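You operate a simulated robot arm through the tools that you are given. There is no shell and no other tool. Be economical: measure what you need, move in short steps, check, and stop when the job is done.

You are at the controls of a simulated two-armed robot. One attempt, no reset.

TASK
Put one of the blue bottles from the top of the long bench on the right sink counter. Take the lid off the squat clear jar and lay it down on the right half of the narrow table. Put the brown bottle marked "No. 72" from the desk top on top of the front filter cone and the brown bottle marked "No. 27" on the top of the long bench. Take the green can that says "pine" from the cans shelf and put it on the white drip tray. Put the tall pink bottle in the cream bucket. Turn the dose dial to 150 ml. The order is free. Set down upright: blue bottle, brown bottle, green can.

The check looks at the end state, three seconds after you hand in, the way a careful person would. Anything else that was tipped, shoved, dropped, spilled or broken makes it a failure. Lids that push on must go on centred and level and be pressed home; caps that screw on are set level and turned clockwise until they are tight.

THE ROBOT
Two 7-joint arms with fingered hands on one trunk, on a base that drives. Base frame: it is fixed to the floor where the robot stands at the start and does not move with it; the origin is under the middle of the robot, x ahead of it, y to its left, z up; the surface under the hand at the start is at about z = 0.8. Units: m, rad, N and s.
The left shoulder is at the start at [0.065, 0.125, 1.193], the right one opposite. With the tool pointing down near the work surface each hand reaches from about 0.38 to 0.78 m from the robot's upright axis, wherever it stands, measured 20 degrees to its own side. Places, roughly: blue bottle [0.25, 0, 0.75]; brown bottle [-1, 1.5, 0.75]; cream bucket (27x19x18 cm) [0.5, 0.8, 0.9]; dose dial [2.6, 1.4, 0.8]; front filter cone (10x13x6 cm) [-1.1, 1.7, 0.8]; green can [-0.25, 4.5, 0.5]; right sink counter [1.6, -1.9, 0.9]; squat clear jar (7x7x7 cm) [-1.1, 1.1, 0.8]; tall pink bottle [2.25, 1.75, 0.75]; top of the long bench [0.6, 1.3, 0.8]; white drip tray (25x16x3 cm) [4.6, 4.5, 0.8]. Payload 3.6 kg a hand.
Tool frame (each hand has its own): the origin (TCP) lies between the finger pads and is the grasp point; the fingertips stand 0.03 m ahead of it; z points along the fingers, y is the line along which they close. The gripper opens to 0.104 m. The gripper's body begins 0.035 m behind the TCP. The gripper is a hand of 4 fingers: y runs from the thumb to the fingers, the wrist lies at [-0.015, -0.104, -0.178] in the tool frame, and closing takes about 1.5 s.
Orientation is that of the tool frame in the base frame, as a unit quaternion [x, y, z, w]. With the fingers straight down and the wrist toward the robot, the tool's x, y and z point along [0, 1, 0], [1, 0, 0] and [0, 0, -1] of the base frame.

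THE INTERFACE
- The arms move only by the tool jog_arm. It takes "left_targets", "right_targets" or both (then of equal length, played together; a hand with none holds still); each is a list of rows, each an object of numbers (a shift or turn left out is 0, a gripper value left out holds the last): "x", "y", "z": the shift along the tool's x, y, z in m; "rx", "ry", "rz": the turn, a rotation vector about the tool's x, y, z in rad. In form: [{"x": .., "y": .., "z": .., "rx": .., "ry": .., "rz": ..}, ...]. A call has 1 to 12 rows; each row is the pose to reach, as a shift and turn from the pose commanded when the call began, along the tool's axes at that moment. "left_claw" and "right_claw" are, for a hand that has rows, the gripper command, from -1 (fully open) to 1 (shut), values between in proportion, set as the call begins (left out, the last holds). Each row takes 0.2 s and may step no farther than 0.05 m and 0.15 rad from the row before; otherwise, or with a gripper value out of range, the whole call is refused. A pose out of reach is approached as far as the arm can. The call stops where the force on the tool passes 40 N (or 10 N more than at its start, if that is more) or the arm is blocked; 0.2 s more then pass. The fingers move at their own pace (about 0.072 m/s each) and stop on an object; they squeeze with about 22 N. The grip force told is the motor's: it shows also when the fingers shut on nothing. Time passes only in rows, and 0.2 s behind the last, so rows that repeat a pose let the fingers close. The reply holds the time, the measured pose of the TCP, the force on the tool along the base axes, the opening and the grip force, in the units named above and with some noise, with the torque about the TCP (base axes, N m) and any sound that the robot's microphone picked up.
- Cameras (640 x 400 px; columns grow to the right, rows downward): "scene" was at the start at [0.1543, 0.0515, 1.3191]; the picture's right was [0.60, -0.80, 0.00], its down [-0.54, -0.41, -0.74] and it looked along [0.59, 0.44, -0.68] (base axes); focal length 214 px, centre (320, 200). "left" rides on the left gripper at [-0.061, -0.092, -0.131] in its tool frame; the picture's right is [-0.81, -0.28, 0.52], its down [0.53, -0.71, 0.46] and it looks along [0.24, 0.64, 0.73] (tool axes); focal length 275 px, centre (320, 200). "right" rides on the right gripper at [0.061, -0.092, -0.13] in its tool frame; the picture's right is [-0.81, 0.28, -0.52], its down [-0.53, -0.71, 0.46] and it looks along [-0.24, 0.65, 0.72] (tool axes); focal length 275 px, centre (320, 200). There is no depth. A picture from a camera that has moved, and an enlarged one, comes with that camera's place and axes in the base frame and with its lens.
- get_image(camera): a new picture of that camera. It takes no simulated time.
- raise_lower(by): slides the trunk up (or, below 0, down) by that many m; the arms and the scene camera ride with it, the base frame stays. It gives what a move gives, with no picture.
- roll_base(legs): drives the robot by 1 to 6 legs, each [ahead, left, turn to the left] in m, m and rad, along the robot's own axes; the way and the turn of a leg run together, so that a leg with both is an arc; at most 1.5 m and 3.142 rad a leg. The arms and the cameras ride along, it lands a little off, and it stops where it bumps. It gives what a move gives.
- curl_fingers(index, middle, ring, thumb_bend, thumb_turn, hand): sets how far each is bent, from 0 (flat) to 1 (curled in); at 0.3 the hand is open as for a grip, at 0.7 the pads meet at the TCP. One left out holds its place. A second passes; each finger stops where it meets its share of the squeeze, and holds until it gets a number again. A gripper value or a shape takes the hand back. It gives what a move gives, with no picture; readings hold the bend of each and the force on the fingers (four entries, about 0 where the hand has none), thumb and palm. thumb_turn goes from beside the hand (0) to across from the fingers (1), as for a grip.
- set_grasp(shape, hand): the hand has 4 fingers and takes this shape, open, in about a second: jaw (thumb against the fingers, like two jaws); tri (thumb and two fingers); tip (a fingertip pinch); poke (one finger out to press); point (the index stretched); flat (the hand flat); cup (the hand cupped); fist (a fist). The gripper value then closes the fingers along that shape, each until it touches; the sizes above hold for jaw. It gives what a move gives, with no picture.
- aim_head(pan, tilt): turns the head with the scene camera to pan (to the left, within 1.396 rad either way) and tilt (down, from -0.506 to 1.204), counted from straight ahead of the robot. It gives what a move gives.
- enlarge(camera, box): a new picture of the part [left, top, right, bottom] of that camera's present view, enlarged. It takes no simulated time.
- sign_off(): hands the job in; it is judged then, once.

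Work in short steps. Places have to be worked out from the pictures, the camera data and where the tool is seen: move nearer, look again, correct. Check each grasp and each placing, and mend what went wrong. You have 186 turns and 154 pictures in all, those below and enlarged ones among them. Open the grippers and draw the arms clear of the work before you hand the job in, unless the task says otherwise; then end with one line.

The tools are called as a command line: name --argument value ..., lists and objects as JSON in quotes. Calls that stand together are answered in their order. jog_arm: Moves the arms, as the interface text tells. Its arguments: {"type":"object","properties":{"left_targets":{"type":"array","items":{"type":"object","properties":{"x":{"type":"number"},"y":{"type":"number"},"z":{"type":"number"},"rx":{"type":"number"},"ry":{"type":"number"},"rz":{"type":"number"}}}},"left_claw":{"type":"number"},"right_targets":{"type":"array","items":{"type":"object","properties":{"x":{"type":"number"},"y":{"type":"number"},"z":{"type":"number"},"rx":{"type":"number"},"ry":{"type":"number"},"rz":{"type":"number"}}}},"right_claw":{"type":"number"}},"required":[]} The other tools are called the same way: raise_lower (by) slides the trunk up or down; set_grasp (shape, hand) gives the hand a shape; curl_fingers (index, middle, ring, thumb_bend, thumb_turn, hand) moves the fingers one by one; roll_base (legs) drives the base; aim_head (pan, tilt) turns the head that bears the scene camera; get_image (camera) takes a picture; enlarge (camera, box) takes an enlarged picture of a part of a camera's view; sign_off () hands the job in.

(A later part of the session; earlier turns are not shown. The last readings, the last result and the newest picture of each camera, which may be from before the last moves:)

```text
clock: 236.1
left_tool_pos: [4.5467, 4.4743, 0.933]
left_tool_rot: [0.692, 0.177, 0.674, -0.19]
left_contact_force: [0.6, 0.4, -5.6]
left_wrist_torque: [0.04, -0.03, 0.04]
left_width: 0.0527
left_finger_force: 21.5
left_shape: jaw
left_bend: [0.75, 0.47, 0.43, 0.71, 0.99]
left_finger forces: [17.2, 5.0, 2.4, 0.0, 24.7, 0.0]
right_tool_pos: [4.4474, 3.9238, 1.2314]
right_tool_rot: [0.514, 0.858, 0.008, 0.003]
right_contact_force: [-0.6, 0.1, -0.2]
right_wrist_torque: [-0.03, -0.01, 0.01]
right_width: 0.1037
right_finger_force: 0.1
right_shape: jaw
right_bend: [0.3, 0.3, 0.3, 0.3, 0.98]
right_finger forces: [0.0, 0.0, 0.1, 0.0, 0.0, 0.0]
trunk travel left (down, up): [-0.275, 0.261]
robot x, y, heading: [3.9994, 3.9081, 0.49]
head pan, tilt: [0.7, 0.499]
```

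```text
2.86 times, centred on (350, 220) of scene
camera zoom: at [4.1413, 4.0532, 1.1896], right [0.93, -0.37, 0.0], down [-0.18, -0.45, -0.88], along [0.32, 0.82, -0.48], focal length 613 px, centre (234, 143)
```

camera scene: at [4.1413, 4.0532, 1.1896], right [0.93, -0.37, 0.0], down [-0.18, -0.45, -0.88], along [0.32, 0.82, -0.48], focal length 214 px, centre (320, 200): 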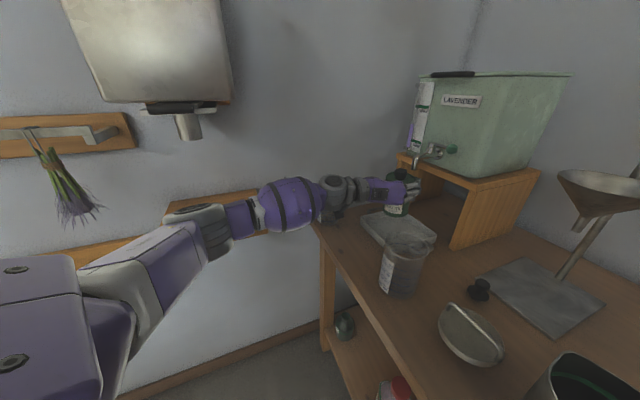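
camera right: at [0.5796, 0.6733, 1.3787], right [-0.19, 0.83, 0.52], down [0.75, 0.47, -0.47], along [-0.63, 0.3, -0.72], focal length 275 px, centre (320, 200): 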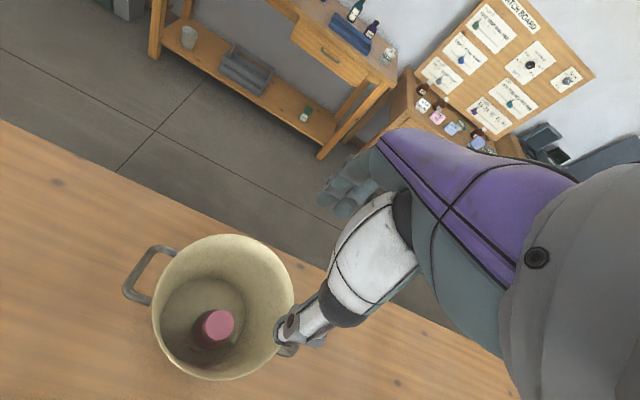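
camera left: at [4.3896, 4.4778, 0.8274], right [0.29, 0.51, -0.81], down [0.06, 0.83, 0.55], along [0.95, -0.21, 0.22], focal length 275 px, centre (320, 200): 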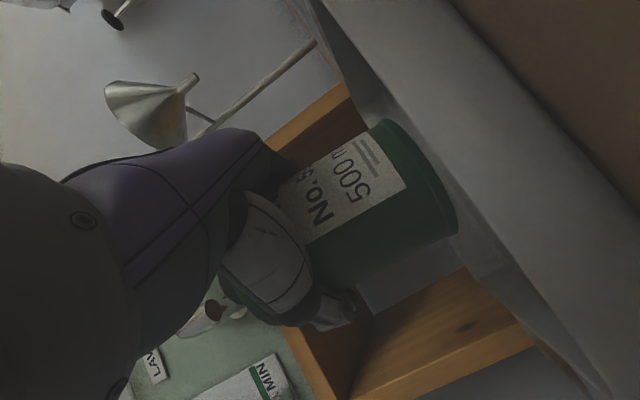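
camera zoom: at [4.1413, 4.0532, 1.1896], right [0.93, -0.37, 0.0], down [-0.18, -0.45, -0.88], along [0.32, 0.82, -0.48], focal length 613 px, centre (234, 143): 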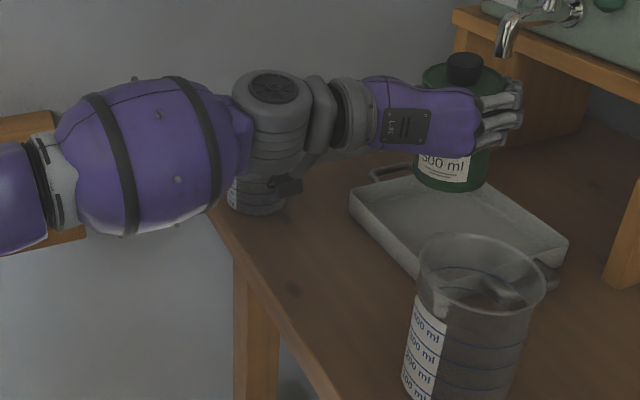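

Beaker 2 is untouched; the forearm had rested on the fixed wall shelf. I'll draw back from the tap and raise the trunk so that the elbow rides higher, then bring the hand down by the arm alone.

jog_arm --left_targets '[{"z": -0.03, "y": -0.01, "x": 0.01}, {"z": -0.06, "y": -0.02, "x": 0.02}, {"z": -0.09, "y": -0.025, "x": 0.02}, {"z": -0.11, "y": -0.025, "x": 0.02}]'

raise_lower --by 0.17

jog_arm --left_targets '[{"x": -0.04}, {"x": -0.08}, {"x": -0.12}, {"x": -0.16}, {"x": -0.175}]'

get_image --camera "scene"

```text
clock: 237.1
left_tool_pos: [4.4386, 4.4405, 0.9588]
left_tool_rot: [0.692, 0.177, 0.674, -0.191]
left_contact_force: [-0.1, 0.2, -5.7]
left_wrist_torque: [0.02, 0.02, 0.04]
left_width: 0.0527
left_finger_force: 22.5
left_shape: jaw
left_bend: [0.75, 0.47, 0.43, 0.71, 0.99]
left_finger forces: [17.0, 4.9, 2.3, 0.1, 24.6, 0.1]
right_tool_pos: [4.4461, 3.9227, 1.2296]
right_tool_rot: [0.514, 0.858, 0.008, 0.003]
right_contact_force: [0.7, 0.1, -1.3]
right_wrist_torque: [0.02, 0.01, 0.04]
right_width: 0.104
right_finger_force: 0.1
right_shape: jaw
right_bend: [0.3, 0.3, 0.3, 0.3, 0.98]
right_finger forces: [0.0, 0.0, 0.0, 0.1, 0.1, 0.1]
trunk travel left (down, up): [-0.275, 0.261]
robot x, y, heading: [3.9964, 3.9029, 0.49]
head pan, tilt: [0.7, 0.499]
```

```text
clock: 238.8
left_tool_pos: [4.4223, 4.4169, 1.0191]
left_tool_rot: [0.76, 0.161, 0.604, -0.177]
left_contact_force: [0.7, -0.6, -4.5]
left_wrist_torque: [0.0, 0.02, 0.03]
left_width: 0.0526
left_finger_force: 21.5
left_shape: jaw
left_bend: [0.75, 0.47, 0.43, 0.71, 0.99]
left_finger forces: [17.9, 4.8, 2.5, 0.1, 25.1, 0.0]
right_tool_pos: [4.4454, 3.9222, 1.3989]
right_tool_rot: [0.514, 0.858, 0.013, 0.005]
right_contact_force: [0.7, -0.7, 0.6]
right_wrist_torque: [0.01, 0.03, 0.03]
right_width: 0.1039
right_finger_force: 0.0
right_shape: jaw
right_bend: [0.3, 0.3, 0.3, 0.3, 0.98]
right_finger forces: [0.0, 0.0, 0.1, 0.0, 0.0, 0.0]
trunk travel left (down, up): [-0.44, 0.097]
robot x, y, heading: [3.9972, 3.9092, 0.492]
head pan, tilt: [0.7, 0.499]
stopped: the arm was blocked; the commanded pose is now the measured one
```

```text
clock: 240.0
left_tool_pos: [4.3855, 4.4135, 0.8553]
left_tool_rot: [0.754, 0.161, 0.611, -0.18]
left_contact_force: [-2.9, 1.2, 13.8]
left_wrist_torque: [-0.25, -0.31, 0.01]
left_width: 0.0528
left_finger_force: 22.0
left_shape: jaw
left_bend: [0.75, 0.47, 0.44, 0.71, 1.0]
left_finger forces: [17.5, 5.1, 2.6, 0.0, 26.9, 0.0]
right_tool_pos: [4.4422, 3.9211, 1.3989]
right_tool_rot: [0.513, 0.858, 0.012, 0.004]
right_contact_force: [0.5, -0.2, -0.2]
right_wrist_torque: [0.01, -0.03, -0.01]
right_width: 0.1039
right_finger_force: 0.0
right_shape: jaw
right_bend: [0.3, 0.3, 0.3, 0.3, 0.98]
right_finger forces: [0.0, 0.0, 0.0, 0.0, 0.0, 0.0]
trunk travel left (down, up): [-0.44, 0.097]
robot x, y, heading: [3.9925, 3.9049, 0.497]
head pan, tilt: [0.7, 0.499]
```

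```text
87 pictures are left
camera scene: at [4.1004, 4.0309, 1.3576], right [0.93, -0.37, 0.0], down [-0.17, -0.44, -0.88], along [0.32, 0.82, -0.48], focal length 214 px, centre (320, 200)
```

scene: 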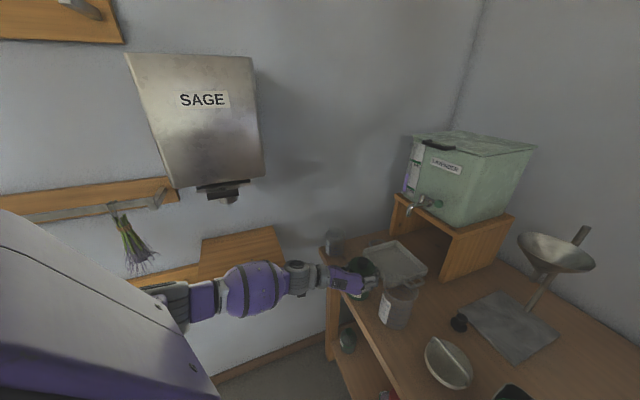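

The trunk rise was stopped early, so my following descent set the can lightly on the table near (4.386, 4.414), leaning slightly. I'll lift 3 cm and level the hand, then look.

jog_arm --left_targets '[{"x": 0.015, "y": -0.001, "z": -0.003}, {"x": 0.03, "y": -0.002, "z": -0.006}, {"x": 0.03, "y": -0.002, "z": -0.006, "ry": 0.1}, {"x": 0.03, "y": -0.002, "z": -0.006, "ry": 0.19}]'

aim_head --pan 0.9 --tilt 0.6

get_image --camera "scene"

```text
clock: 241.0
left_tool_pos: [4.3865, 4.4147, 0.8812]
left_tool_rot: [0.696, 0.142, 0.677, -0.194]
left_contact_force: [-0.4, -1.0, -5.5]
left_wrist_torque: [0.0, -0.01, 0.01]
left_width: 0.0525
left_finger_force: 22.0
left_shape: jaw
left_bend: [0.75, 0.47, 0.44, 0.71, 0.99]
left_finger forces: [17.6, 5.1, 3.2, 0.2, 24.9, 0.0]
right_tool_pos: [4.4461, 3.922, 1.3964]
right_tool_rot: [0.513, 0.858, 0.012, 0.004]
right_contact_force: [0.3, -0.1, 0.7]
right_wrist_torque: [-0.01, 0.0, 0.02]
right_width: 0.1039
right_finger_force: 0.1
right_shape: jaw
right_bend: [0.3, 0.3, 0.3, 0.3, 0.98]
right_finger forces: [0.1, 0.0, 0.0, 0.1, 0.0, 0.1]
trunk travel left (down, up): [-0.44, 0.097]
robot x, y, heading: [3.9989, 3.9086, 0.496]
head pan, tilt: [0.7, 0.499]
```

```text
clock: 241.8
left_tool_pos: [4.3865, 4.4142, 0.8823]
left_tool_rot: [0.696, 0.143, 0.676, -0.194]
left_contact_force: [0.4, -0.2, -5.1]
left_wrist_torque: [0.01, 0.0, 0.02]
left_width: 0.0526
left_finger_force: 21.8
left_shape: jaw
left_bend: [0.75, 0.47, 0.44, 0.71, 0.99]
left_finger forces: [17.5, 5.1, 3.2, 0.0, 24.9, 0.1]
right_tool_pos: [4.4461, 3.9229, 1.3979]
right_tool_rot: [0.514, 0.858, 0.011, 0.004]
right_contact_force: [0.5, 0.2, 0.5]
right_wrist_torque: [-0.01, -0.02, 0.03]
right_width: 0.1039
right_finger_force: 0.0
right_shape: jaw
right_bend: [0.3, 0.3, 0.3, 0.3, 0.98]
right_finger forces: [0.0, 0.0, 0.0, 0.0, 0.0, 0.1]
trunk travel left (down, up): [-0.44, 0.097]
robot x, y, heading: [4.0012, 3.9093, 0.496]
head pan, tilt: [0.901, 0.6]
```

```text
86 pictures are left
camera scene: at [4.0847, 4.0351, 1.3478], right [0.98, -0.18, 0.0], down [-0.1, -0.56, -0.83], along [0.15, 0.81, -0.56], focal length 214 px, centre (320, 200)
```

scene: 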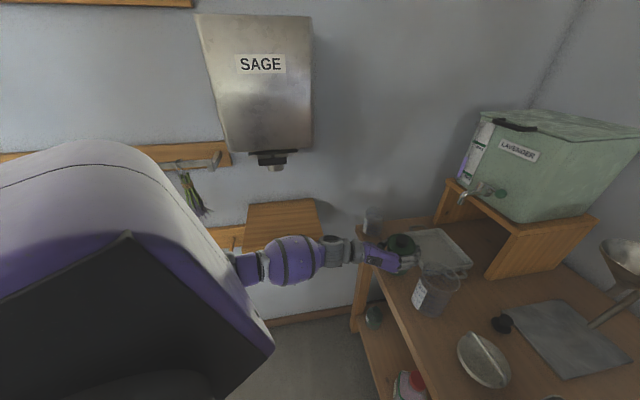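

Now the hand is nearly level and the elbow hangs clear of the shelf. I'll level the small roll, go up 2 cm and advance toward the tray, below the tap.

jog_arm --left_targets '[{"x": 0.012, "rz": -0.04}, {"x": 0.022, "rz": -0.077}, {"x": 0.023, "z": 0.04, "rz": -0.077}, {"x": 0.024, "z": 0.08, "rz": -0.077}]'

get_image --camera "scene"

```text
clock: 242.8
left_tool_pos: [4.4551, 4.4497, 0.9069]
left_tool_rot: [0.69, 0.17, 0.683, -0.169]
left_contact_force: [-1.1, -0.1, -5.1]
left_wrist_torque: [0.01, -0.03, 0.04]
left_width: 0.0525
left_finger_force: 22.1
left_shape: jaw
left_bend: [0.75, 0.47, 0.44, 0.71, 0.99]
left_finger forces: [17.4, 4.9, 3.0, 0.0, 24.9, 0.0]
right_tool_pos: [4.4465, 3.9227, 1.3972]
right_tool_rot: [0.513, 0.858, 0.01, 0.004]
right_contact_force: [-0.2, 0.1, 0.6]
right_wrist_torque: [-0.01, 0.0, 0.03]
right_width: 0.1039
right_finger_force: 0.1
right_shape: jaw
right_bend: [0.3, 0.3, 0.3, 0.3, 0.98]
right_finger forces: [0.1, 0.0, 0.0, 0.0, 0.0, 0.1]
trunk travel left (down, up): [-0.44, 0.097]
robot x, y, heading: [3.9949, 3.9084, 0.491]
head pan, tilt: [0.901, 0.6]
```

```text
85 pictures are left
camera scene: at [4.0856, 4.0352, 1.3477], right [0.98, -0.18, 0.0], down [-0.1, -0.56, -0.82], along [0.14, 0.81, -0.57], focal length 214 px, centre (320, 200)
```

scene: 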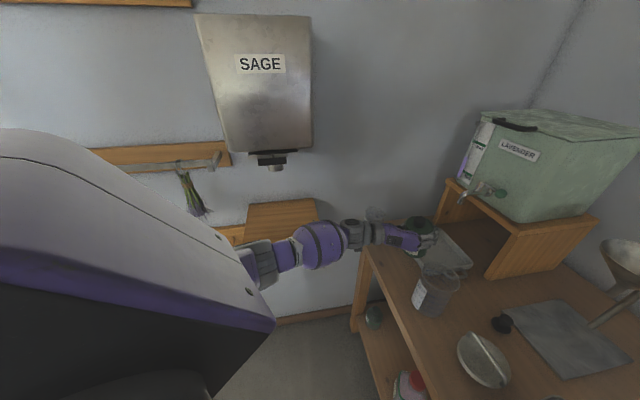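

Level and clear. I'll advance the last 9 cm over the tray.

jog_arm --left_targets '[{"z": 0.03, "y": 0.003}, {"z": 0.06, "y": 0.01}, {"z": 0.094, "y": 0.025}]'

aim_head --pan 0.5 --tilt 0.7

enlarge --camera "scene" --box '[200, 80, 420, 250]'

```text
clock: 243.6
left_tool_pos: [4.5517, 4.4624, 0.9084]
left_tool_rot: [0.691, 0.17, 0.682, -0.169]
left_contact_force: [1.4, 0.7, -5.8]
left_wrist_torque: [0.01, -0.04, 0.0]
left_width: 0.0525
left_finger_force: 22.1
left_shape: jaw
left_bend: [0.75, 0.47, 0.44, 0.71, 0.99]
left_finger forces: [17.4, 5.0, 2.7, 0.0, 25.0, 0.0]
left hand out of reach, approached as far as the arm can: row 3
right_tool_pos: [4.4484, 3.9219, 1.3955]
right_tool_rot: [0.514, 0.858, 0.011, 0.003]
right_contact_force: [0.3, -0.2, 0.3]
right_wrist_torque: [0.0, 0.0, -0.01]
right_width: 0.1039
right_finger_force: 0.0
right_shape: jaw
right_bend: [0.3, 0.3, 0.3, 0.3, 0.98]
right_finger forces: [0.0, 0.0, 0.1, 0.1, 0.1, 0.0]
trunk travel left (down, up): [-0.44, 0.097]
robot x, y, heading: [3.9946, 3.9063, 0.493]
head pan, tilt: [0.901, 0.6]
```

```text
clock: 244.4
left_tool_pos: [4.5485, 4.4623, 0.9101]
left_tool_rot: [0.69, 0.17, 0.683, -0.169]
left_contact_force: [0.7, -0.5, -6.0]
left_wrist_torque: [0.03, 0.03, -0.01]
left_width: 0.0523
left_finger_force: 21.8
left_shape: jaw
left_bend: [0.75, 0.47, 0.44, 0.71, 0.99]
left_finger forces: [17.4, 4.9, 2.9, 0.0, 24.9, 0.0]
right_tool_pos: [4.4468, 3.9236, 1.3973]
right_tool_rot: [0.514, 0.858, 0.011, 0.004]
right_contact_force: [0.0, -0.9, -0.2]
right_wrist_torque: [0.04, -0.02, 0.0]
right_width: 0.1039
right_finger_force: 0.1
right_shape: jaw
right_bend: [0.3, 0.3, 0.3, 0.3, 0.98]
right_finger forces: [0.0, 0.0, 0.0, 0.0, 0.0, 0.0]
trunk travel left (down, up): [-0.44, 0.097]
robot x, y, heading: [3.9936, 3.9073, 0.493]
head pan, tilt: [0.499, 0.7]
```

```text
2.35 times, centred on (310, 165) of scene
camera zoom: at [4.1157, 4.0193, 1.3391], right [0.84, -0.55, 0.0], down [-0.35, -0.54, -0.76], along [0.42, 0.64, -0.64], focal length 505 px, centre (344, 282)
```

zoom: 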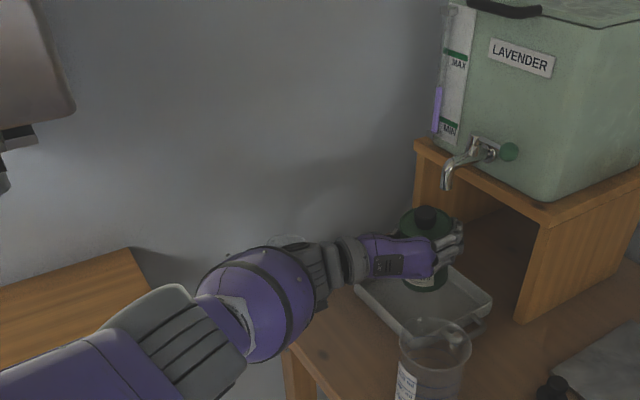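

The can is above the tray's middle and under the tap. The arm is near full reach, so I'll lower with the trunk in small steps.

raise_lower --by -0.03

enlarge --camera "scene" --box '[200, 80, 420, 250]'

```text
clock: 245.2
left_tool_pos: [4.551, 4.4645, 0.8779]
left_tool_rot: [0.69, 0.17, 0.683, -0.169]
left_contact_force: [-0.5, -0.2, -5.8]
left_wrist_torque: [0.01, -0.01, 0.0]
left_width: 0.0526
left_finger_force: 21.9
left_shape: jaw
left_bend: [0.75, 0.47, 0.44, 0.71, 0.99]
left_finger forces: [17.2, 4.8, 2.7, 0.0, 24.7, 0.1]
right_tool_pos: [4.4453, 3.9213, 1.3666]
right_tool_rot: [0.514, 0.858, 0.012, 0.005]
right_contact_force: [0.2, -0.5, 0.8]
right_wrist_torque: [0.0, 0.03, 0.0]
right_width: 0.1038
right_finger_force: 0.0
right_shape: jaw
right_bend: [0.3, 0.3, 0.3, 0.3, 0.98]
right_finger forces: [0.1, 0.0, 0.0, 0.0, 0.0, 0.0]
trunk travel left (down, up): [-0.41, 0.127]
robot x, y, heading: [3.9955, 3.9066, 0.491]
head pan, tilt: [0.499, 0.7]
```

```text
2.35 times, centred on (310, 165) of scene
camera zoom: at [4.1258, 4.0244, 1.3056], right [0.84, -0.55, 0.0], down [-0.35, -0.54, -0.76], along [0.42, 0.64, -0.64], focal length 505 px, centre (344, 282)
```

zoom: 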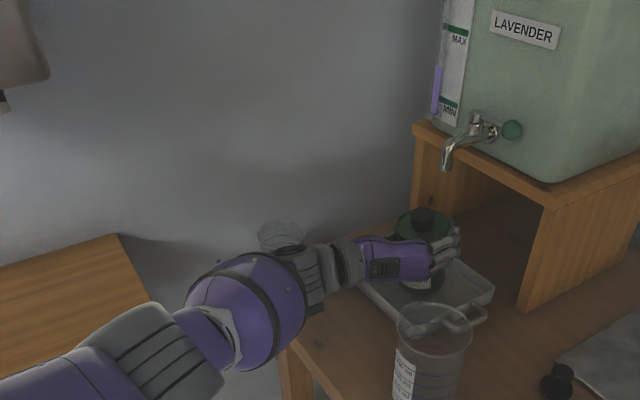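

No contact. I'll lower 1.5 cm more.

raise_lower --by -0.015

```text
clock: 245.8
left_tool_pos: [4.5501, 4.4652, 0.8627]
left_tool_rot: [0.689, 0.169, 0.684, -0.168]
left_contact_force: [1.0, -0.1, 2.6]
left_wrist_torque: [-0.03, 0.07, -0.01]
left_width: 0.0526
left_finger_force: 21.9
left_shape: jaw
left_bend: [0.75, 0.47, 0.44, 0.71, 1.0]
left_finger forces: [17.0, 6.1, 3.9, 0.0, 25.1, 0.0]
right_tool_pos: [4.4452, 3.924, 1.3523]
right_tool_rot: [0.513, 0.858, 0.012, 0.005]
right_contact_force: [-0.2, 0.8, 0.3]
right_wrist_torque: [-0.01, 0.01, 0.02]
right_width: 0.1036
right_finger_force: 0.0
right_shape: jaw
right_bend: [0.3, 0.3, 0.3, 0.3, 0.98]
right_finger forces: [0.1, 0.1, 0.0, 0.0, 0.0, 0.0]
trunk travel left (down, up): [-0.395, 0.142]
robot x, y, heading: [3.995, 3.906, 0.494]
head pan, tilt: [0.499, 0.7]
```

The can is standing on the tray (the force reversed to +2.6 N). I'll open the jaws, then rise vertically around the can to clear beaker 1 before retreating.

jog_arm --left_targets '[{"z": 0}, {"z": 0}, {"z": 0}, {"z": 0}, {"z": 0}, {"z": 0}]' --left_claw -0.8

enlarge --camera "scene" --box '[250, 120, 430, 250]'

```text
clock: 247.2
left_tool_pos: [4.549, 4.4656, 0.8628]
left_tool_rot: [0.69, 0.17, 0.683, -0.169]
left_contact_force: [-0.5, 0.2, 0.5]
left_wrist_torque: [0.02, -0.02, 0.01]
left_width: 0.0934
left_finger_force: 0.0
left_shape: jaw
left_bend: [0.29, 0.32, 0.3, 0.35, 0.98]
left_finger forces: [0.0, 0.1, 0.1, 0.1, 0.0, 0.1]
right_tool_pos: [4.4448, 3.9225, 1.3525]
right_tool_rot: [0.513, 0.858, 0.011, 0.004]
right_contact_force: [0.0, 0.1, -0.7]
right_wrist_torque: [-0.03, 0.0, 0.01]
right_width: 0.1039
right_finger_force: 0.0
right_shape: jaw
right_bend: [0.3, 0.3, 0.3, 0.3, 0.98]
right_finger forces: [0.1, 0.0, 0.0, 0.0, 0.1, 0.0]
trunk travel left (down, up): [-0.395, 0.142]
robot x, y, heading: [3.9959, 3.9104, 0.495]
head pan, tilt: [0.499, 0.7]
```

```text
3.08 times, centred on (340, 185) of scene
camera zoom: at [4.1292, 4.0264, 1.2897], right [0.84, -0.55, 0.0], down [-0.35, -0.54, -0.76], along [0.42, 0.64, -0.64], focal length 660 px, centre (258, 246)
```

zoom: 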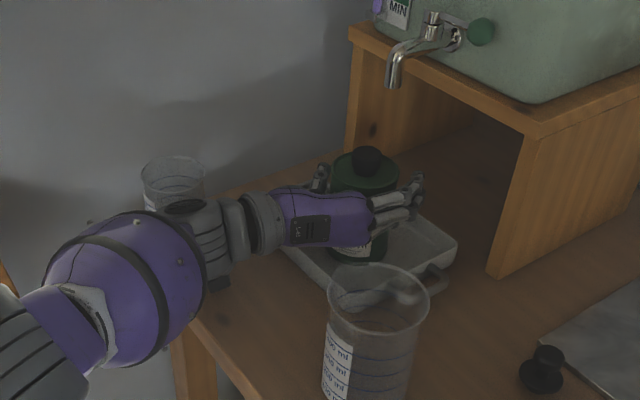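

Released; the can stands upright. I'll rise straight up 7 cm.

jog_arm --left_targets '[{"x": 0.02}, {"x": 0.04}, {"x": 0.06}, {"x": 0.075}]'

enlarge --camera "scene" --box '[250, 120, 430, 250]'

```text
clock: 248.2
left_tool_pos: [4.5509, 4.4637, 0.9365]
left_tool_rot: [0.69, 0.169, 0.683, -0.168]
left_contact_force: [-0.2, -0.3, -0.3]
left_wrist_torque: [0.02, 0.0, -0.03]
left_width: 0.0936
left_finger_force: 0.0
left_shape: jaw
left_bend: [0.29, 0.32, 0.3, 0.35, 0.98]
left_finger forces: [0.0, 0.1, 0.0, 0.1, 0.1, 0.0]
right_tool_pos: [4.4455, 3.9226, 1.3534]
right_tool_rot: [0.514, 0.858, 0.011, 0.004]
right_contact_force: [-0.4, 0.0, -0.1]
right_wrist_torque: [-0.03, 0.0, -0.01]
right_width: 0.1039
right_finger_force: 0.1
right_shape: jaw
right_bend: [0.3, 0.3, 0.3, 0.3, 0.98]
right_finger forces: [0.0, 0.0, 0.0, 0.0, 0.2, 0.0]
trunk travel left (down, up): [-0.395, 0.142]
robot x, y, heading: [3.9948, 3.9051, 0.494]
head pan, tilt: [0.499, 0.7]
```

```text
3.08 times, centred on (340, 185) of scene
camera zoom: at [4.1291, 4.0264, 1.2897], right [0.84, -0.55, 0.0], down [-0.35, -0.54, -0.77], along [0.42, 0.64, -0.64], focal length 660 px, centre (258, 246)
```

zoom: 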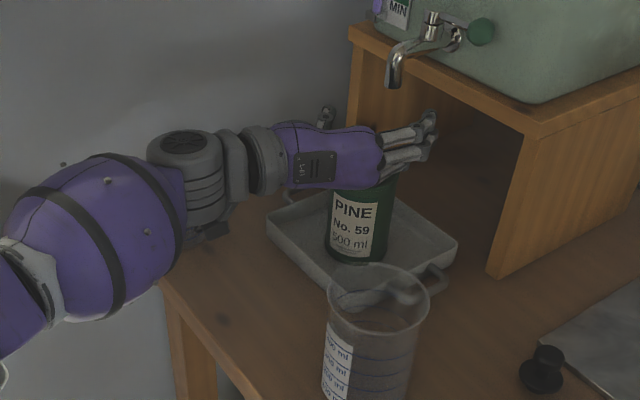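

The can stands mid-tray. I'll retreat backwards, rising slightly.

jog_arm --left_targets '[{"z": -0.03, "x": 0.004}, {"z": -0.06, "x": 0.014, "y": -0.005}, {"z": -0.1, "x": 0.02, "y": -0.015}, {"z": -0.14, "x": 0.025, "y": -0.02}, {"z": -0.18, "x": 0.03, "y": -0.02}, {"z": -0.22, "x": 0.04, "y": -0.02}]'

get_image --camera "scene"

```text
clock: 249.6
left_tool_pos: [4.3469, 4.3776, 0.9821]
left_tool_rot: [0.69, 0.17, 0.683, -0.168]
left_contact_force: [0.6, 0.0, 0.3]
left_wrist_torque: [-0.02, 0.0, 0.02]
left_width: 0.0936
left_finger_force: 0.0
left_shape: jaw
left_bend: [0.29, 0.32, 0.3, 0.35, 0.98]
left_finger forces: [0.1, 0.0, 0.0, 0.0, 0.0, 0.1]
right_tool_pos: [4.4426, 3.9222, 1.3527]
right_tool_rot: [0.514, 0.858, 0.011, 0.005]
right_contact_force: [-0.3, 0.1, 1.0]
right_wrist_torque: [-0.02, -0.01, 0.0]
right_width: 0.104
right_finger_force: 0.2
right_shape: jaw
right_bend: [0.3, 0.3, 0.3, 0.3, 0.98]
right_finger forces: [0.0, 0.0, 0.0, 0.0, 0.0, 0.0]
trunk travel left (down, up): [-0.395, 0.142]
robot x, y, heading: [3.9995, 3.9096, 0.495]
head pan, tilt: [0.499, 0.7]
```

```text
80 pictures are left
camera scene: at [4.1284, 4.026, 1.2898], right [0.84, -0.55, 0.0], down [-0.35, -0.54, -0.77], along [0.42, 0.64, -0.64], focal length 214 px, centre (320, 200)
```

scene: 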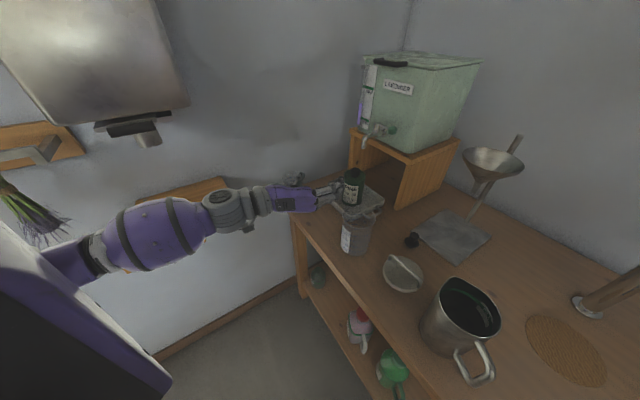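

The green can is done. I'll back out and go round into the aisle on the far side of the middle bench, facing the dose dial.

roll_base --legs '[[-0.5, 0, 0], [-0.27, -0.27, 0], [0, 0, 2.646]]'

aim_head --pan 0.5 --tilt 0.4

get_image --camera "scene"

```text
clock: 261.1
left_tool_pos: [2.8975, 3.1114, 0.9825]
left_tool_rot: [0.038, 0.71, 0.038, -0.702]
left_contact_force: [0.3, 0.5, -0.2]
left_wrist_torque: [0.01, 0.0, 0.02]
left_width: 0.0934
left_finger_force: 0.1
left_shape: jaw
left_bend: [0.29, 0.32, 0.3, 0.35, 0.98]
left_finger forces: [0.1, 0.0, 0.1, 0.1, 0.0, 0.0]
right_tool_pos: [3.07, 3.5448, 1.352]
right_tool_rot: [-0.672, 0.74, 0.008, -0.01]
right_contact_force: [-1.2, 0.5, 0.1]
right_wrist_torque: [-0.01, 0.01, -0.02]
right_width: 0.1037
right_finger_force: 0.0
right_shape: jaw
right_bend: [0.3, 0.3, 0.3, 0.3, 0.98]
right_finger forces: [0.0, 0.0, 0.1, 0.0, 0.0, 0.1]
trunk travel left (down, up): [-0.395, 0.142]
robot x, y, heading: [3.4509, 3.3084, 3.044]
head pan, tilt: [0.499, 0.7]
```

```text
clock: 261.9
left_tool_pos: [2.8968, 3.1118, 0.9813]
left_tool_rot: [0.038, 0.71, 0.037, -0.703]
left_contact_force: [-0.4, 0.5, 0.7]
left_wrist_torque: [-0.01, 0.01, 0.02]
left_width: 0.0935
left_finger_force: 0.1
left_shape: jaw
left_bend: [0.29, 0.32, 0.3, 0.35, 0.98]
left_finger forces: [0.0, 0.0, 0.1, 0.0, 0.1, 0.0]
right_tool_pos: [3.0692, 3.5457, 1.3516]
right_tool_rot: [-0.672, 0.74, 0.007, -0.009]
right_contact_force: [-0.4, 0.4, -0.5]
right_wrist_torque: [0.0, -0.01, 0.05]
right_width: 0.1039
right_finger_force: 0.1
right_shape: jaw
right_bend: [0.3, 0.3, 0.3, 0.3, 0.98]
right_finger forces: [0.0, 0.1, 0.0, 0.0, 0.0, 0.0]
trunk travel left (down, up): [-0.395, 0.142]
robot x, y, heading: [3.4509, 3.3054, 3.041]
head pan, tilt: [0.499, 0.4]
```

```text
79 pictures are left
camera scene: at [3.2703, 3.2814, 1.3165], right [-0.39, 0.92, 0.0], down [0.36, 0.15, -0.92], along [-0.85, -0.36, -0.39], focal length 214 px, centre (320, 200)
```

scene: 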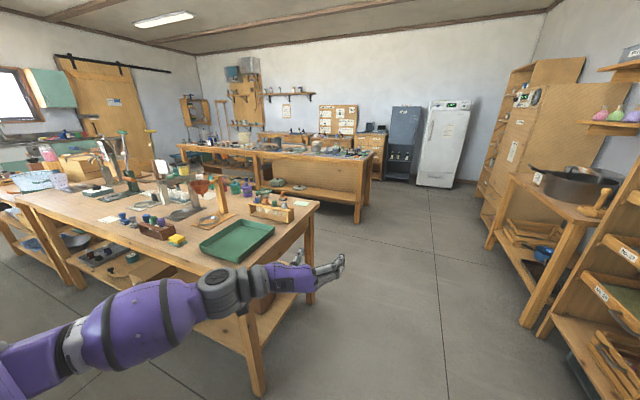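

Left arm must be brought back to the tool-down posture and raised before I approach the bench.

jog_arm --left_targets '[{"rx": 0.086, "ry": -0.086, "rz": -0.086, "x": 0.02, "z": -0.01}, {"rx": 0.172, "ry": -0.172, "rz": -0.172, "x": 0.04, "z": -0.02}, {"rx": 0.258, "ry": -0.258, "rz": -0.258, "x": 0.06, "z": -0.03}, {"rx": 0.344, "ry": -0.344, "rz": -0.344, "x": 0.08, "z": -0.04}, {"rx": 0.43, "ry": -0.43, "rz": -0.43, "x": 0.1, "z": -0.05}, {"rx": 0.516, "ry": -0.516, "rz": -0.516, "x": 0.12, "z": -0.06}, {"rx": 0.602, "ry": -0.602, "rz": -0.602, "x": 0.14, "z": -0.07}, {"rx": 0.688, "ry": -0.688, "rz": -0.688, "x": 0.16, "z": -0.08}, {"rx": 0.774, "ry": -0.774, "rz": -0.774, "x": 0.18, "z": -0.09}, {"rx": 0.86, "ry": -0.86, "rz": -0.86, "x": 0.2, "z": -0.1}, {"rx": 0.946, "ry": -0.946, "rz": -0.946, "x": 0.22, "z": -0.1}, {"rx": 1.03, "ry": -1.03, "rz": -1.03, "x": 0.24, "z": -0.1}]' --left_claw -1

jog_arm --left_targets '[{"rx": 0.06, "ry": -0.06, "rz": -0.06}, {"rx": 0.12, "ry": -0.12, "rz": -0.12}, {"rx": 0.179, "ry": -0.179, "rz": -0.179}]'

roll_base --legs '[[0, 0, 0.1], [0, 1.05, 0], [0, 1.04, 0]]'

aim_head --pan -0.3 --tilt 0.55

get_image --camera "scene"

```text
clock: 264.6
left_tool_pos: [2.9933, 3.1021, 1.2228]
left_tool_rot: [-0.594, 0.795, 0.003, -0.121]
left_contact_force: [-0.4, -0.3, -0.7]
left_wrist_torque: [0.0, -0.01, 0.03]
left_width: 0.1037
left_finger_force: 0.1
left_shape: jaw
left_bend: [0.3, 0.3, 0.3, 0.3, 0.98]
left_finger forces: [0.0, 0.0, 0.0, 0.1, 0.1, 0.0]
left hand out of reach, approached as far as the arm can: row 6, 7, 8
right_tool_pos: [3.07, 3.5452, 1.3531]
right_tool_rot: [-0.673, 0.74, 0.006, -0.01]
right_contact_force: [-0.1, -0.2, 0.1]
right_wrist_torque: [0.01, 0.02, 0.01]
right_width: 0.1038
right_finger_force: 0.0
right_shape: jaw
right_bend: [0.3, 0.3, 0.3, 0.3, 0.98]
right_finger forces: [0.0, 0.0, 0.0, 0.0, 0.0, 0.0]
trunk travel left (down, up): [-0.395, 0.142]
robot x, y, heading: [3.4484, 3.3087, 3.047]
head pan, tilt: [0.499, 0.4]
```

```text
clock: 265.4
left_tool_pos: [2.9941, 3.1013, 1.2232]
left_tool_rot: [-0.668, 0.744, -0.004, 0.003]
left_contact_force: [-0.9, 0.8, -0.1]
left_wrist_torque: [0.01, 0.0, 0.0]
left_width: 0.1036
left_finger_force: 0.1
left_shape: jaw
left_bend: [0.3, 0.3, 0.3, 0.3, 0.98]
left_finger forces: [0.0, 0.0, 0.1, 0.0, 0.0, 0.0]
right_tool_pos: [3.0693, 3.5443, 1.3509]
right_tool_rot: [-0.672, 0.741, 0.008, -0.008]
right_contact_force: [-0.4, -0.1, -0.3]
right_wrist_torque: [0.03, 0.01, 0.0]
right_width: 0.1042
right_finger_force: 0.0
right_shape: jaw
right_bend: [0.3, 0.3, 0.3, 0.3, 0.98]
right_finger forces: [0.1, 0.0, 0.0, 0.1, 0.1, 0.1]
trunk travel left (down, up): [-0.395, 0.142]
robot x, y, heading: [3.4508, 3.3084, 3.046]
head pan, tilt: [0.499, 0.4]
```

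```text
clock: 284.5
left_tool_pos: [2.9797, 0.9711, 1.2238]
left_tool_rot: [-0.693, 0.721, -0.005, 0.004]
left_contact_force: [-0.4, 0.8, -0.4]
left_wrist_torque: [0.04, -0.01, -0.01]
left_width: 0.1036
left_finger_force: 0.0
left_shape: jaw
left_bend: [0.3, 0.3, 0.3, 0.3, 0.98]
left_finger forces: [0.0, 0.1, 0.0, 0.0, 0.0, 0.0]
right_tool_pos: [3.026, 1.4195, 1.351]
right_tool_rot: [-0.696, 0.718, 0.007, -0.009]
right_contact_force: [-0.5, 0.6, 0.3]
right_wrist_torque: [0.07, -0.02, -0.01]
right_width: 0.1037
right_finger_force: 0.1
right_shape: jaw
right_bend: [0.3, 0.3, 0.3, 0.3, 0.98]
right_finger forces: [0.0, 0.0, 0.0, 0.0, 0.0, 0.0]
trunk travel left (down, up): [-0.395, 0.142]
robot x, y, heading: [3.4192, 1.2097, 3.112]
head pan, tilt: [0.499, 0.4]
```

```text
clock: 285.6
left_tool_pos: [2.98, 0.9713, 1.2234]
left_tool_rot: [-0.693, 0.721, -0.003, 0.003]
left_contact_force: [0.0, 0.8, 0.1]
left_wrist_torque: [0.0, 0.0, 0.03]
left_width: 0.1038
left_finger_force: 0.1
left_shape: jaw
left_bend: [0.3, 0.3, 0.3, 0.3, 0.98]
left_finger forces: [0.1, 0.1, 0.0, 0.1, 0.1, 0.0]
right_tool_pos: [3.0261, 1.4193, 1.3524]
right_tool_rot: [-0.697, 0.717, 0.007, -0.009]
right_contact_force: [-0.3, -0.3, -0.2]
right_wrist_torque: [-0.02, -0.02, 0.03]
right_width: 0.1039
right_finger_force: 0.0
right_shape: jaw
right_bend: [0.3, 0.3, 0.3, 0.3, 0.98]
right_finger forces: [0.0, 0.0, 0.1, 0.0, 0.0, 0.1]
trunk travel left (down, up): [-0.395, 0.142]
robot x, y, heading: [3.4187, 1.2055, 3.117]
head pan, tilt: [-0.3, 0.55]
```

```text
78 pictures are left
camera scene: at [3.2417, 1.2406, 1.3028], right [0.32, 0.95, 0.0], down [0.49, -0.17, -0.85], along [-0.81, 0.27, -0.52], focal length 214 px, centre (320, 200)
```

scene: 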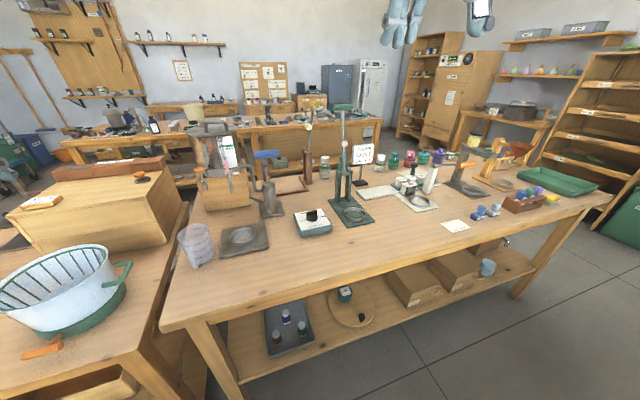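

The dial box is near (2.64, 1.41). I'll go 0.2 m closer and zoom in on it.

roll_base --legs '[[0.2, 0, 0]]'

aim_head --pan -0.3 --tilt 0.85

get_image --camera "scene"

get_image --camera "right"

```text
clock: 287.2
left_tool_pos: [2.7845, 0.9774, 1.2232]
left_tool_rot: [-0.692, 0.722, -0.003, 0.004]
left_contact_force: [-0.1, -0.5, -1.4]
left_wrist_torque: [-0.02, -0.03, 0.0]
left_width: 0.1036
left_finger_force: 0.1
left_shape: jaw
left_bend: [0.3, 0.3, 0.3, 0.3, 0.98]
left_finger forces: [0.1, 0.0, 0.1, 0.0, 0.0, 0.0]
right_tool_pos: [2.832, 1.426, 1.3507]
right_tool_rot: [-0.695, 0.719, 0.007, -0.01]
right_contact_force: [-0.9, -0.8, 0.3]
right_wrist_torque: [0.0, -0.01, -0.02]
right_width: 0.1041
right_finger_force: 0.1
right_shape: jaw
right_bend: [0.3, 0.3, 0.3, 0.3, 0.98]
right_finger forces: [0.1, 0.0, 0.1, 0.0, 0.0, 0.0]
trunk travel left (down, up): [-0.395, 0.142]
robot x, y, heading: [3.2297, 1.2121, 3.111]
head pan, tilt: [-0.3, 0.55]
```

```text
clock: 288.0
left_tool_pos: [2.785, 0.9789, 1.2236]
left_tool_rot: [-0.691, 0.723, -0.003, 0.003]
left_contact_force: [-0.1, 0.2, -0.1]
left_wrist_torque: [-0.03, 0.01, -0.04]
left_width: 0.1039
left_finger_force: 0.0
left_shape: jaw
left_bend: [0.3, 0.3, 0.3, 0.3, 0.98]
left_finger forces: [0.1, 0.0, 0.0, 0.0, 0.1, 0.1]
right_tool_pos: [2.8326, 1.4271, 1.3516]
right_tool_rot: [-0.696, 0.718, 0.007, -0.01]
right_contact_force: [0.8, -0.2, -0.5]
right_wrist_torque: [0.01, 0.02, 0.01]
right_width: 0.1041
right_finger_force: 0.1
right_shape: jaw
right_bend: [0.3, 0.3, 0.3, 0.3, 0.98]
right_finger forces: [0.0, 0.0, 0.0, 0.0, 0.1, 0.0]
trunk travel left (down, up): [-0.395, 0.142]
robot x, y, heading: [3.2259, 1.212, 3.112]
head pan, tilt: [-0.3, 0.85]
```

```text
77 pictures are left
camera scene: at [3.0585, 1.2434, 1.2775], right [0.33, 0.95, 0.0], down [0.71, -0.24, -0.66], along [-0.62, 0.22, -0.75], focal length 214 px, centre (320, 200)
```

scene: 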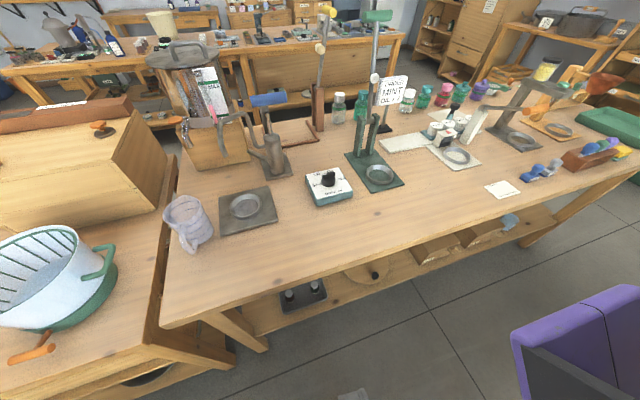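

```text
76 pictures are left
camera right: at [2.9259, 1.3627, 1.4815], right [-0.24, 0.82, 0.52], down [0.72, 0.51, -0.47], along [-0.65, 0.26, -0.71], focal length 275 px, centre (320, 200)
```

right: 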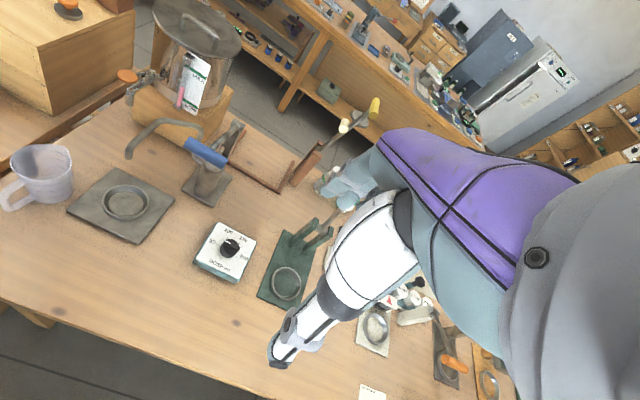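

enlarge --camera "right" --box '[180, 210, 270, 290]'

enlarge --camera "scene" --box '[295, 155, 365, 215]'

```text
5.00 times, centred on (225, 250) of right
camera zoom: at [2.9259, 1.3627, 1.4815], right [-0.24, 0.82, 0.52], down [0.72, 0.51, -0.47], along [-0.65, 0.26, -0.71], focal length 1376 px, centre (795, -50)
```

zoom: 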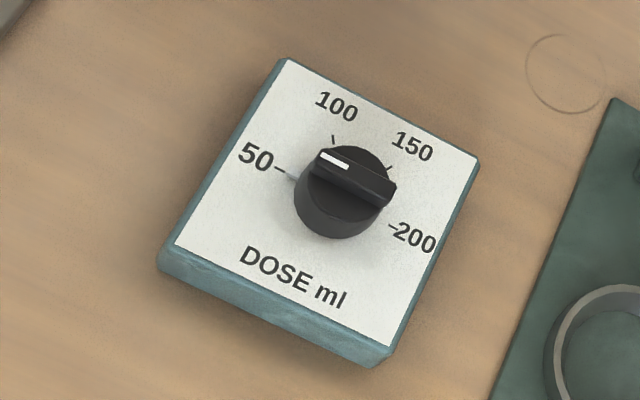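

```text
6.67 times, centred on (330, 185) of scene
camera zoom: at [3.0585, 1.2434, 1.2775], right [0.33, 0.95, 0.0], down [0.71, -0.24, -0.66], along [-0.62, 0.22, -0.75], focal length 1430 px, centre (253, 300)
```

zoom: 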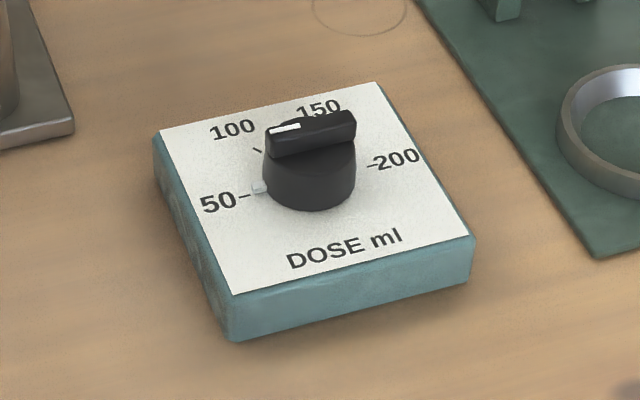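

The pointer is at 50 and the knob is at about (2.646, 1.411), top z of about 0.88; 150 is 120° clockwise. I'll ratchet it with two 60° turns. First I'll bring the right hand above it, yawed 60° anticlockwise.

jog_arm --right_targets '[{"x": 0.003, "y": 0.0266, "z": 0.03, "rz": -0.149}, {"x": 0.006, "y": 0.0532, "z": 0.06, "rz": -0.298}, {"x": 0.009, "y": 0.0798, "z": 0.09, "rz": -0.447}, {"x": 0.012, "y": 0.1064, "z": 0.12, "rz": -0.596}, {"x": 0.016, "y": 0.133, "z": 0.15, "rz": -0.745}, {"x": 0.019, "y": 0.16, "z": 0.18, "rz": -0.894}, {"x": 0.022, "y": 0.186, "z": 0.21, "rz": -1.04}, {"x": 0.022, "y": 0.188, "z": 0.25, "rz": -1.04}, {"x": 0.022, "y": 0.189, "z": 0.29, "rz": -1.04}, {"x": 0.022, "y": 0.189, "z": 0.33, "rz": -1.04}]'

get_image --camera "right"

enlarge --camera "scene" --box '[240, 80, 440, 240]'

```text
clock: 290.2
left_tool_pos: [2.7843, 0.9793, 1.2238]
left_tool_rot: [-0.692, 0.722, -0.004, 0.003]
left_contact_force: [-0.4, 0.6, -0.4]
left_wrist_torque: [-0.02, -0.01, 0.03]
left_width: 0.1034
left_finger_force: 0.0
left_shape: jaw
left_bend: [0.3, 0.3, 0.3, 0.3, 0.98]
left_finger forces: [0.0, 0.0, 0.1, 0.0, 0.1, 0.1]
right_tool_pos: [2.727, 1.3084, 1.0603]
right_tool_rot: [0.951, -0.309, -0.022, 0.009]
right_contact_force: [0.3, -0.4, 0.4]
right_wrist_torque: [0.03, 0.0, 0.01]
right_width: 0.1041
right_finger_force: 0.1
right_shape: jaw
right_bend: [0.3, 0.3, 0.3, 0.3, 0.98]
right_finger forces: [0.1, 0.1, 0.1, 0.0, 0.0, 0.0]
right hand out of reach, approached as far as the arm can: row 5, 6, 7, 8, 9, 10
trunk travel left (down, up): [-0.395, 0.142]
robot x, y, heading: [3.2229, 1.2099, 3.108]
head pan, tilt: [-0.3, 0.85]
```

```text
73 pictures are left
camera right: at [2.8365, 1.3472, 1.1863], right [-0.79, 0.26, 0.55], down [-0.03, 0.89, -0.46], along [-0.61, -0.38, -0.7], focal length 275 px, centre (320, 200)
```

right: 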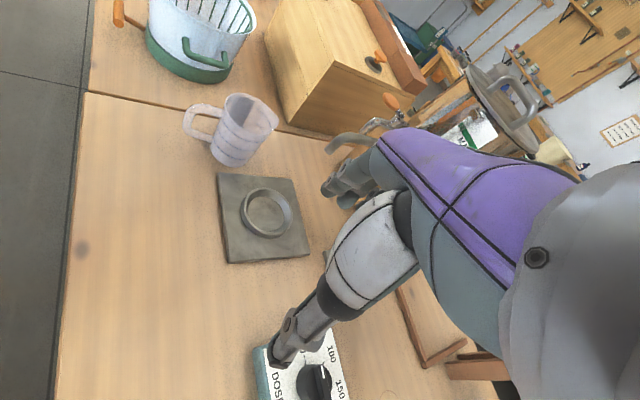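

```text
2.50 times, centred on (340, 160) of scene
camera zoom: at [3.0574, 1.2445, 1.2773], right [0.33, 0.95, 0.0], down [0.71, -0.25, -0.66], along [-0.62, 0.21, -0.75], focal length 536 px, centre (270, 300)
```

zoom: 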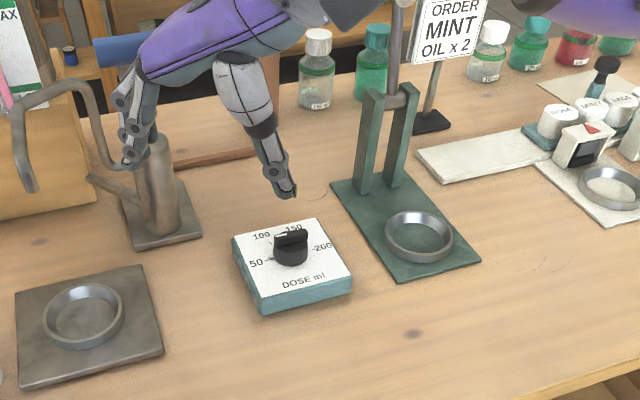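

The full 60° offset is out of the arm's reach. I'll use 30° either side of neutral instead: yaw back to -30°.

jog_arm --right_targets '[{"z": -0.02, "rz": 0.13}, {"z": -0.04, "rz": 0.26}, {"z": -0.04, "rz": 0.39}, {"z": -0.04, "rz": 0.5}, {"z": -0.04, "rz": 0.5}]'

get_image --camera "right"

```text
clock: 291.4
left_tool_pos: [2.7852, 0.9788, 1.2235]
left_tool_rot: [-0.691, 0.723, -0.003, 0.002]
left_contact_force: [0.1, -0.6, -0.5]
left_wrist_torque: [0.01, 0.0, 0.01]
left_width: 0.1035
left_finger_force: 0.0
left_shape: jaw
left_bend: [0.3, 0.3, 0.3, 0.3, 0.98]
left_finger forces: [0.0, 0.0, 0.1, 0.1, 0.0, 0.0]
right_tool_pos: [2.7258, 1.3126, 1.1006]
right_tool_rot: [0.845, -0.534, -0.019, 0.014]
right_contact_force: [0.4, -0.4, -0.6]
right_wrist_torque: [0.01, 0.01, 0.0]
right_width: 0.1039
right_finger_force: 0.1
right_shape: jaw
right_bend: [0.3, 0.3, 0.3, 0.3, 0.98]
right_finger forces: [0.0, 0.0, 0.1, 0.1, 0.1, 0.0]
trunk travel left (down, up): [-0.395, 0.142]
robot x, y, heading: [3.227, 1.2158, 3.103]
head pan, tilt: [-0.3, 0.85]
```

```text
71 pictures are left
camera right: at [2.841, 1.297, 1.2258], right [-0.57, 0.62, 0.54], down [0.4, 0.79, -0.48], along [-0.72, -0.06, -0.69], focal length 275 px, centre (320, 200)
```

right: 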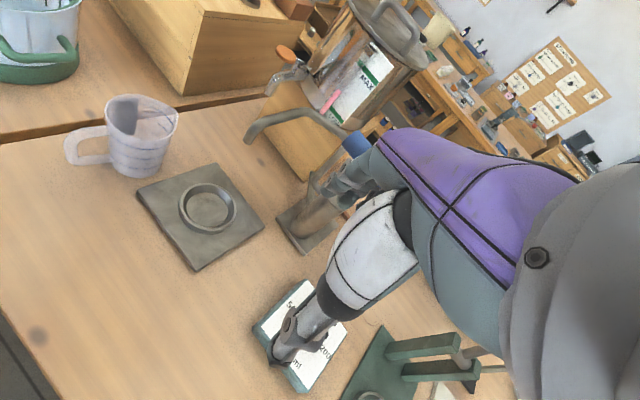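

I'm at yaw -25°. I'll shift over the knob, level the tool, and stay above it.

jog_arm --right_targets '[{"x": -0.031, "y": 0.008, "rx": 0.02, "ry": 0.008}, {"x": -0.062, "y": 0.015, "rx": 0.044, "ry": 0.017}, {"x": -0.093, "y": 0.023, "rx": 0.044, "ry": 0.017}, {"x": -0.123, "y": 0.03, "rx": 0.044, "ry": 0.017}, {"x": -0.123, "y": 0.03, "z": 0.04, "rx": 0.044, "ry": 0.017}, {"x": -0.123, "y": 0.03, "z": 0.08, "rx": 0.044, "ry": 0.017}, {"x": -0.123, "y": 0.03, "z": 0.11, "rx": 0.044, "ry": 0.017}]'

get_image --camera "right"

enlarge --camera "scene" --box '[280, 120, 400, 220]'

```text
clock: 293.0
left_tool_pos: [2.7849, 0.9793, 1.2235]
left_tool_rot: [-0.691, 0.723, -0.004, 0.004]
left_contact_force: [0.1, -0.1, -0.1]
left_wrist_torque: [0.02, -0.01, -0.03]
left_width: 0.1034
left_finger_force: 0.0
left_shape: jaw
left_bend: [0.3, 0.3, 0.3, 0.3, 0.98]
left_finger forces: [0.1, 0.0, 0.0, 0.0, 0.0, 0.0]
right_tool_pos: [2.6375, 1.4105, 0.9934]
right_tool_rot: [0.846, -0.534, 0.0, 0.0]
right_contact_force: [0.1, -0.7, -0.2]
right_wrist_torque: [-0.01, -0.01, -0.02]
right_width: 0.1039
right_finger_force: 0.2
right_shape: jaw
right_bend: [0.3, 0.3, 0.3, 0.3, 0.98]
right_finger forces: [0.0, 0.1, 0.0, 0.0, 0.0, 0.0]
trunk travel left (down, up): [-0.395, 0.142]
robot x, y, heading: [3.2254, 1.2083, 3.112]
head pan, tilt: [-0.3, 0.85]
```

```text
70 pictures are left
camera right: at [2.7468, 1.3949, 1.1246], right [-0.6, 0.61, 0.52], down [0.42, 0.79, -0.45], along [-0.69, -0.06, -0.72], focal length 275 px, centre (320, 200)
```

right: 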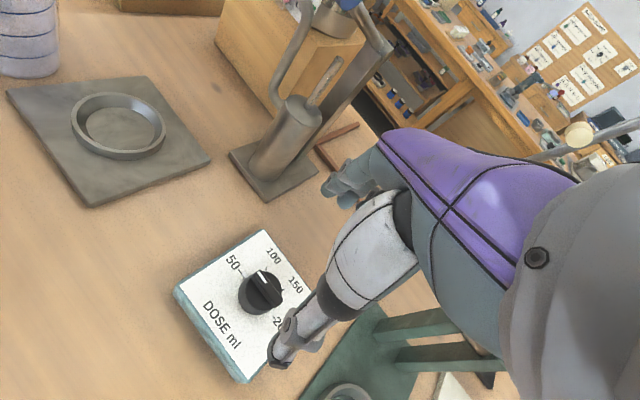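

```text
4.00 times, centred on (340, 170) of scene
camera zoom: at [3.058, 1.2434, 1.2774], right [0.33, 0.95, 0.0], down [0.71, -0.24, -0.66], along [-0.62, 0.22, -0.75], focal length 858 px, centre (240, 320)
```

zoom: 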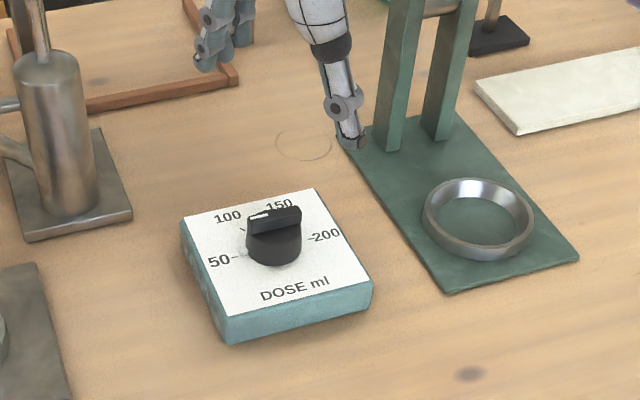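

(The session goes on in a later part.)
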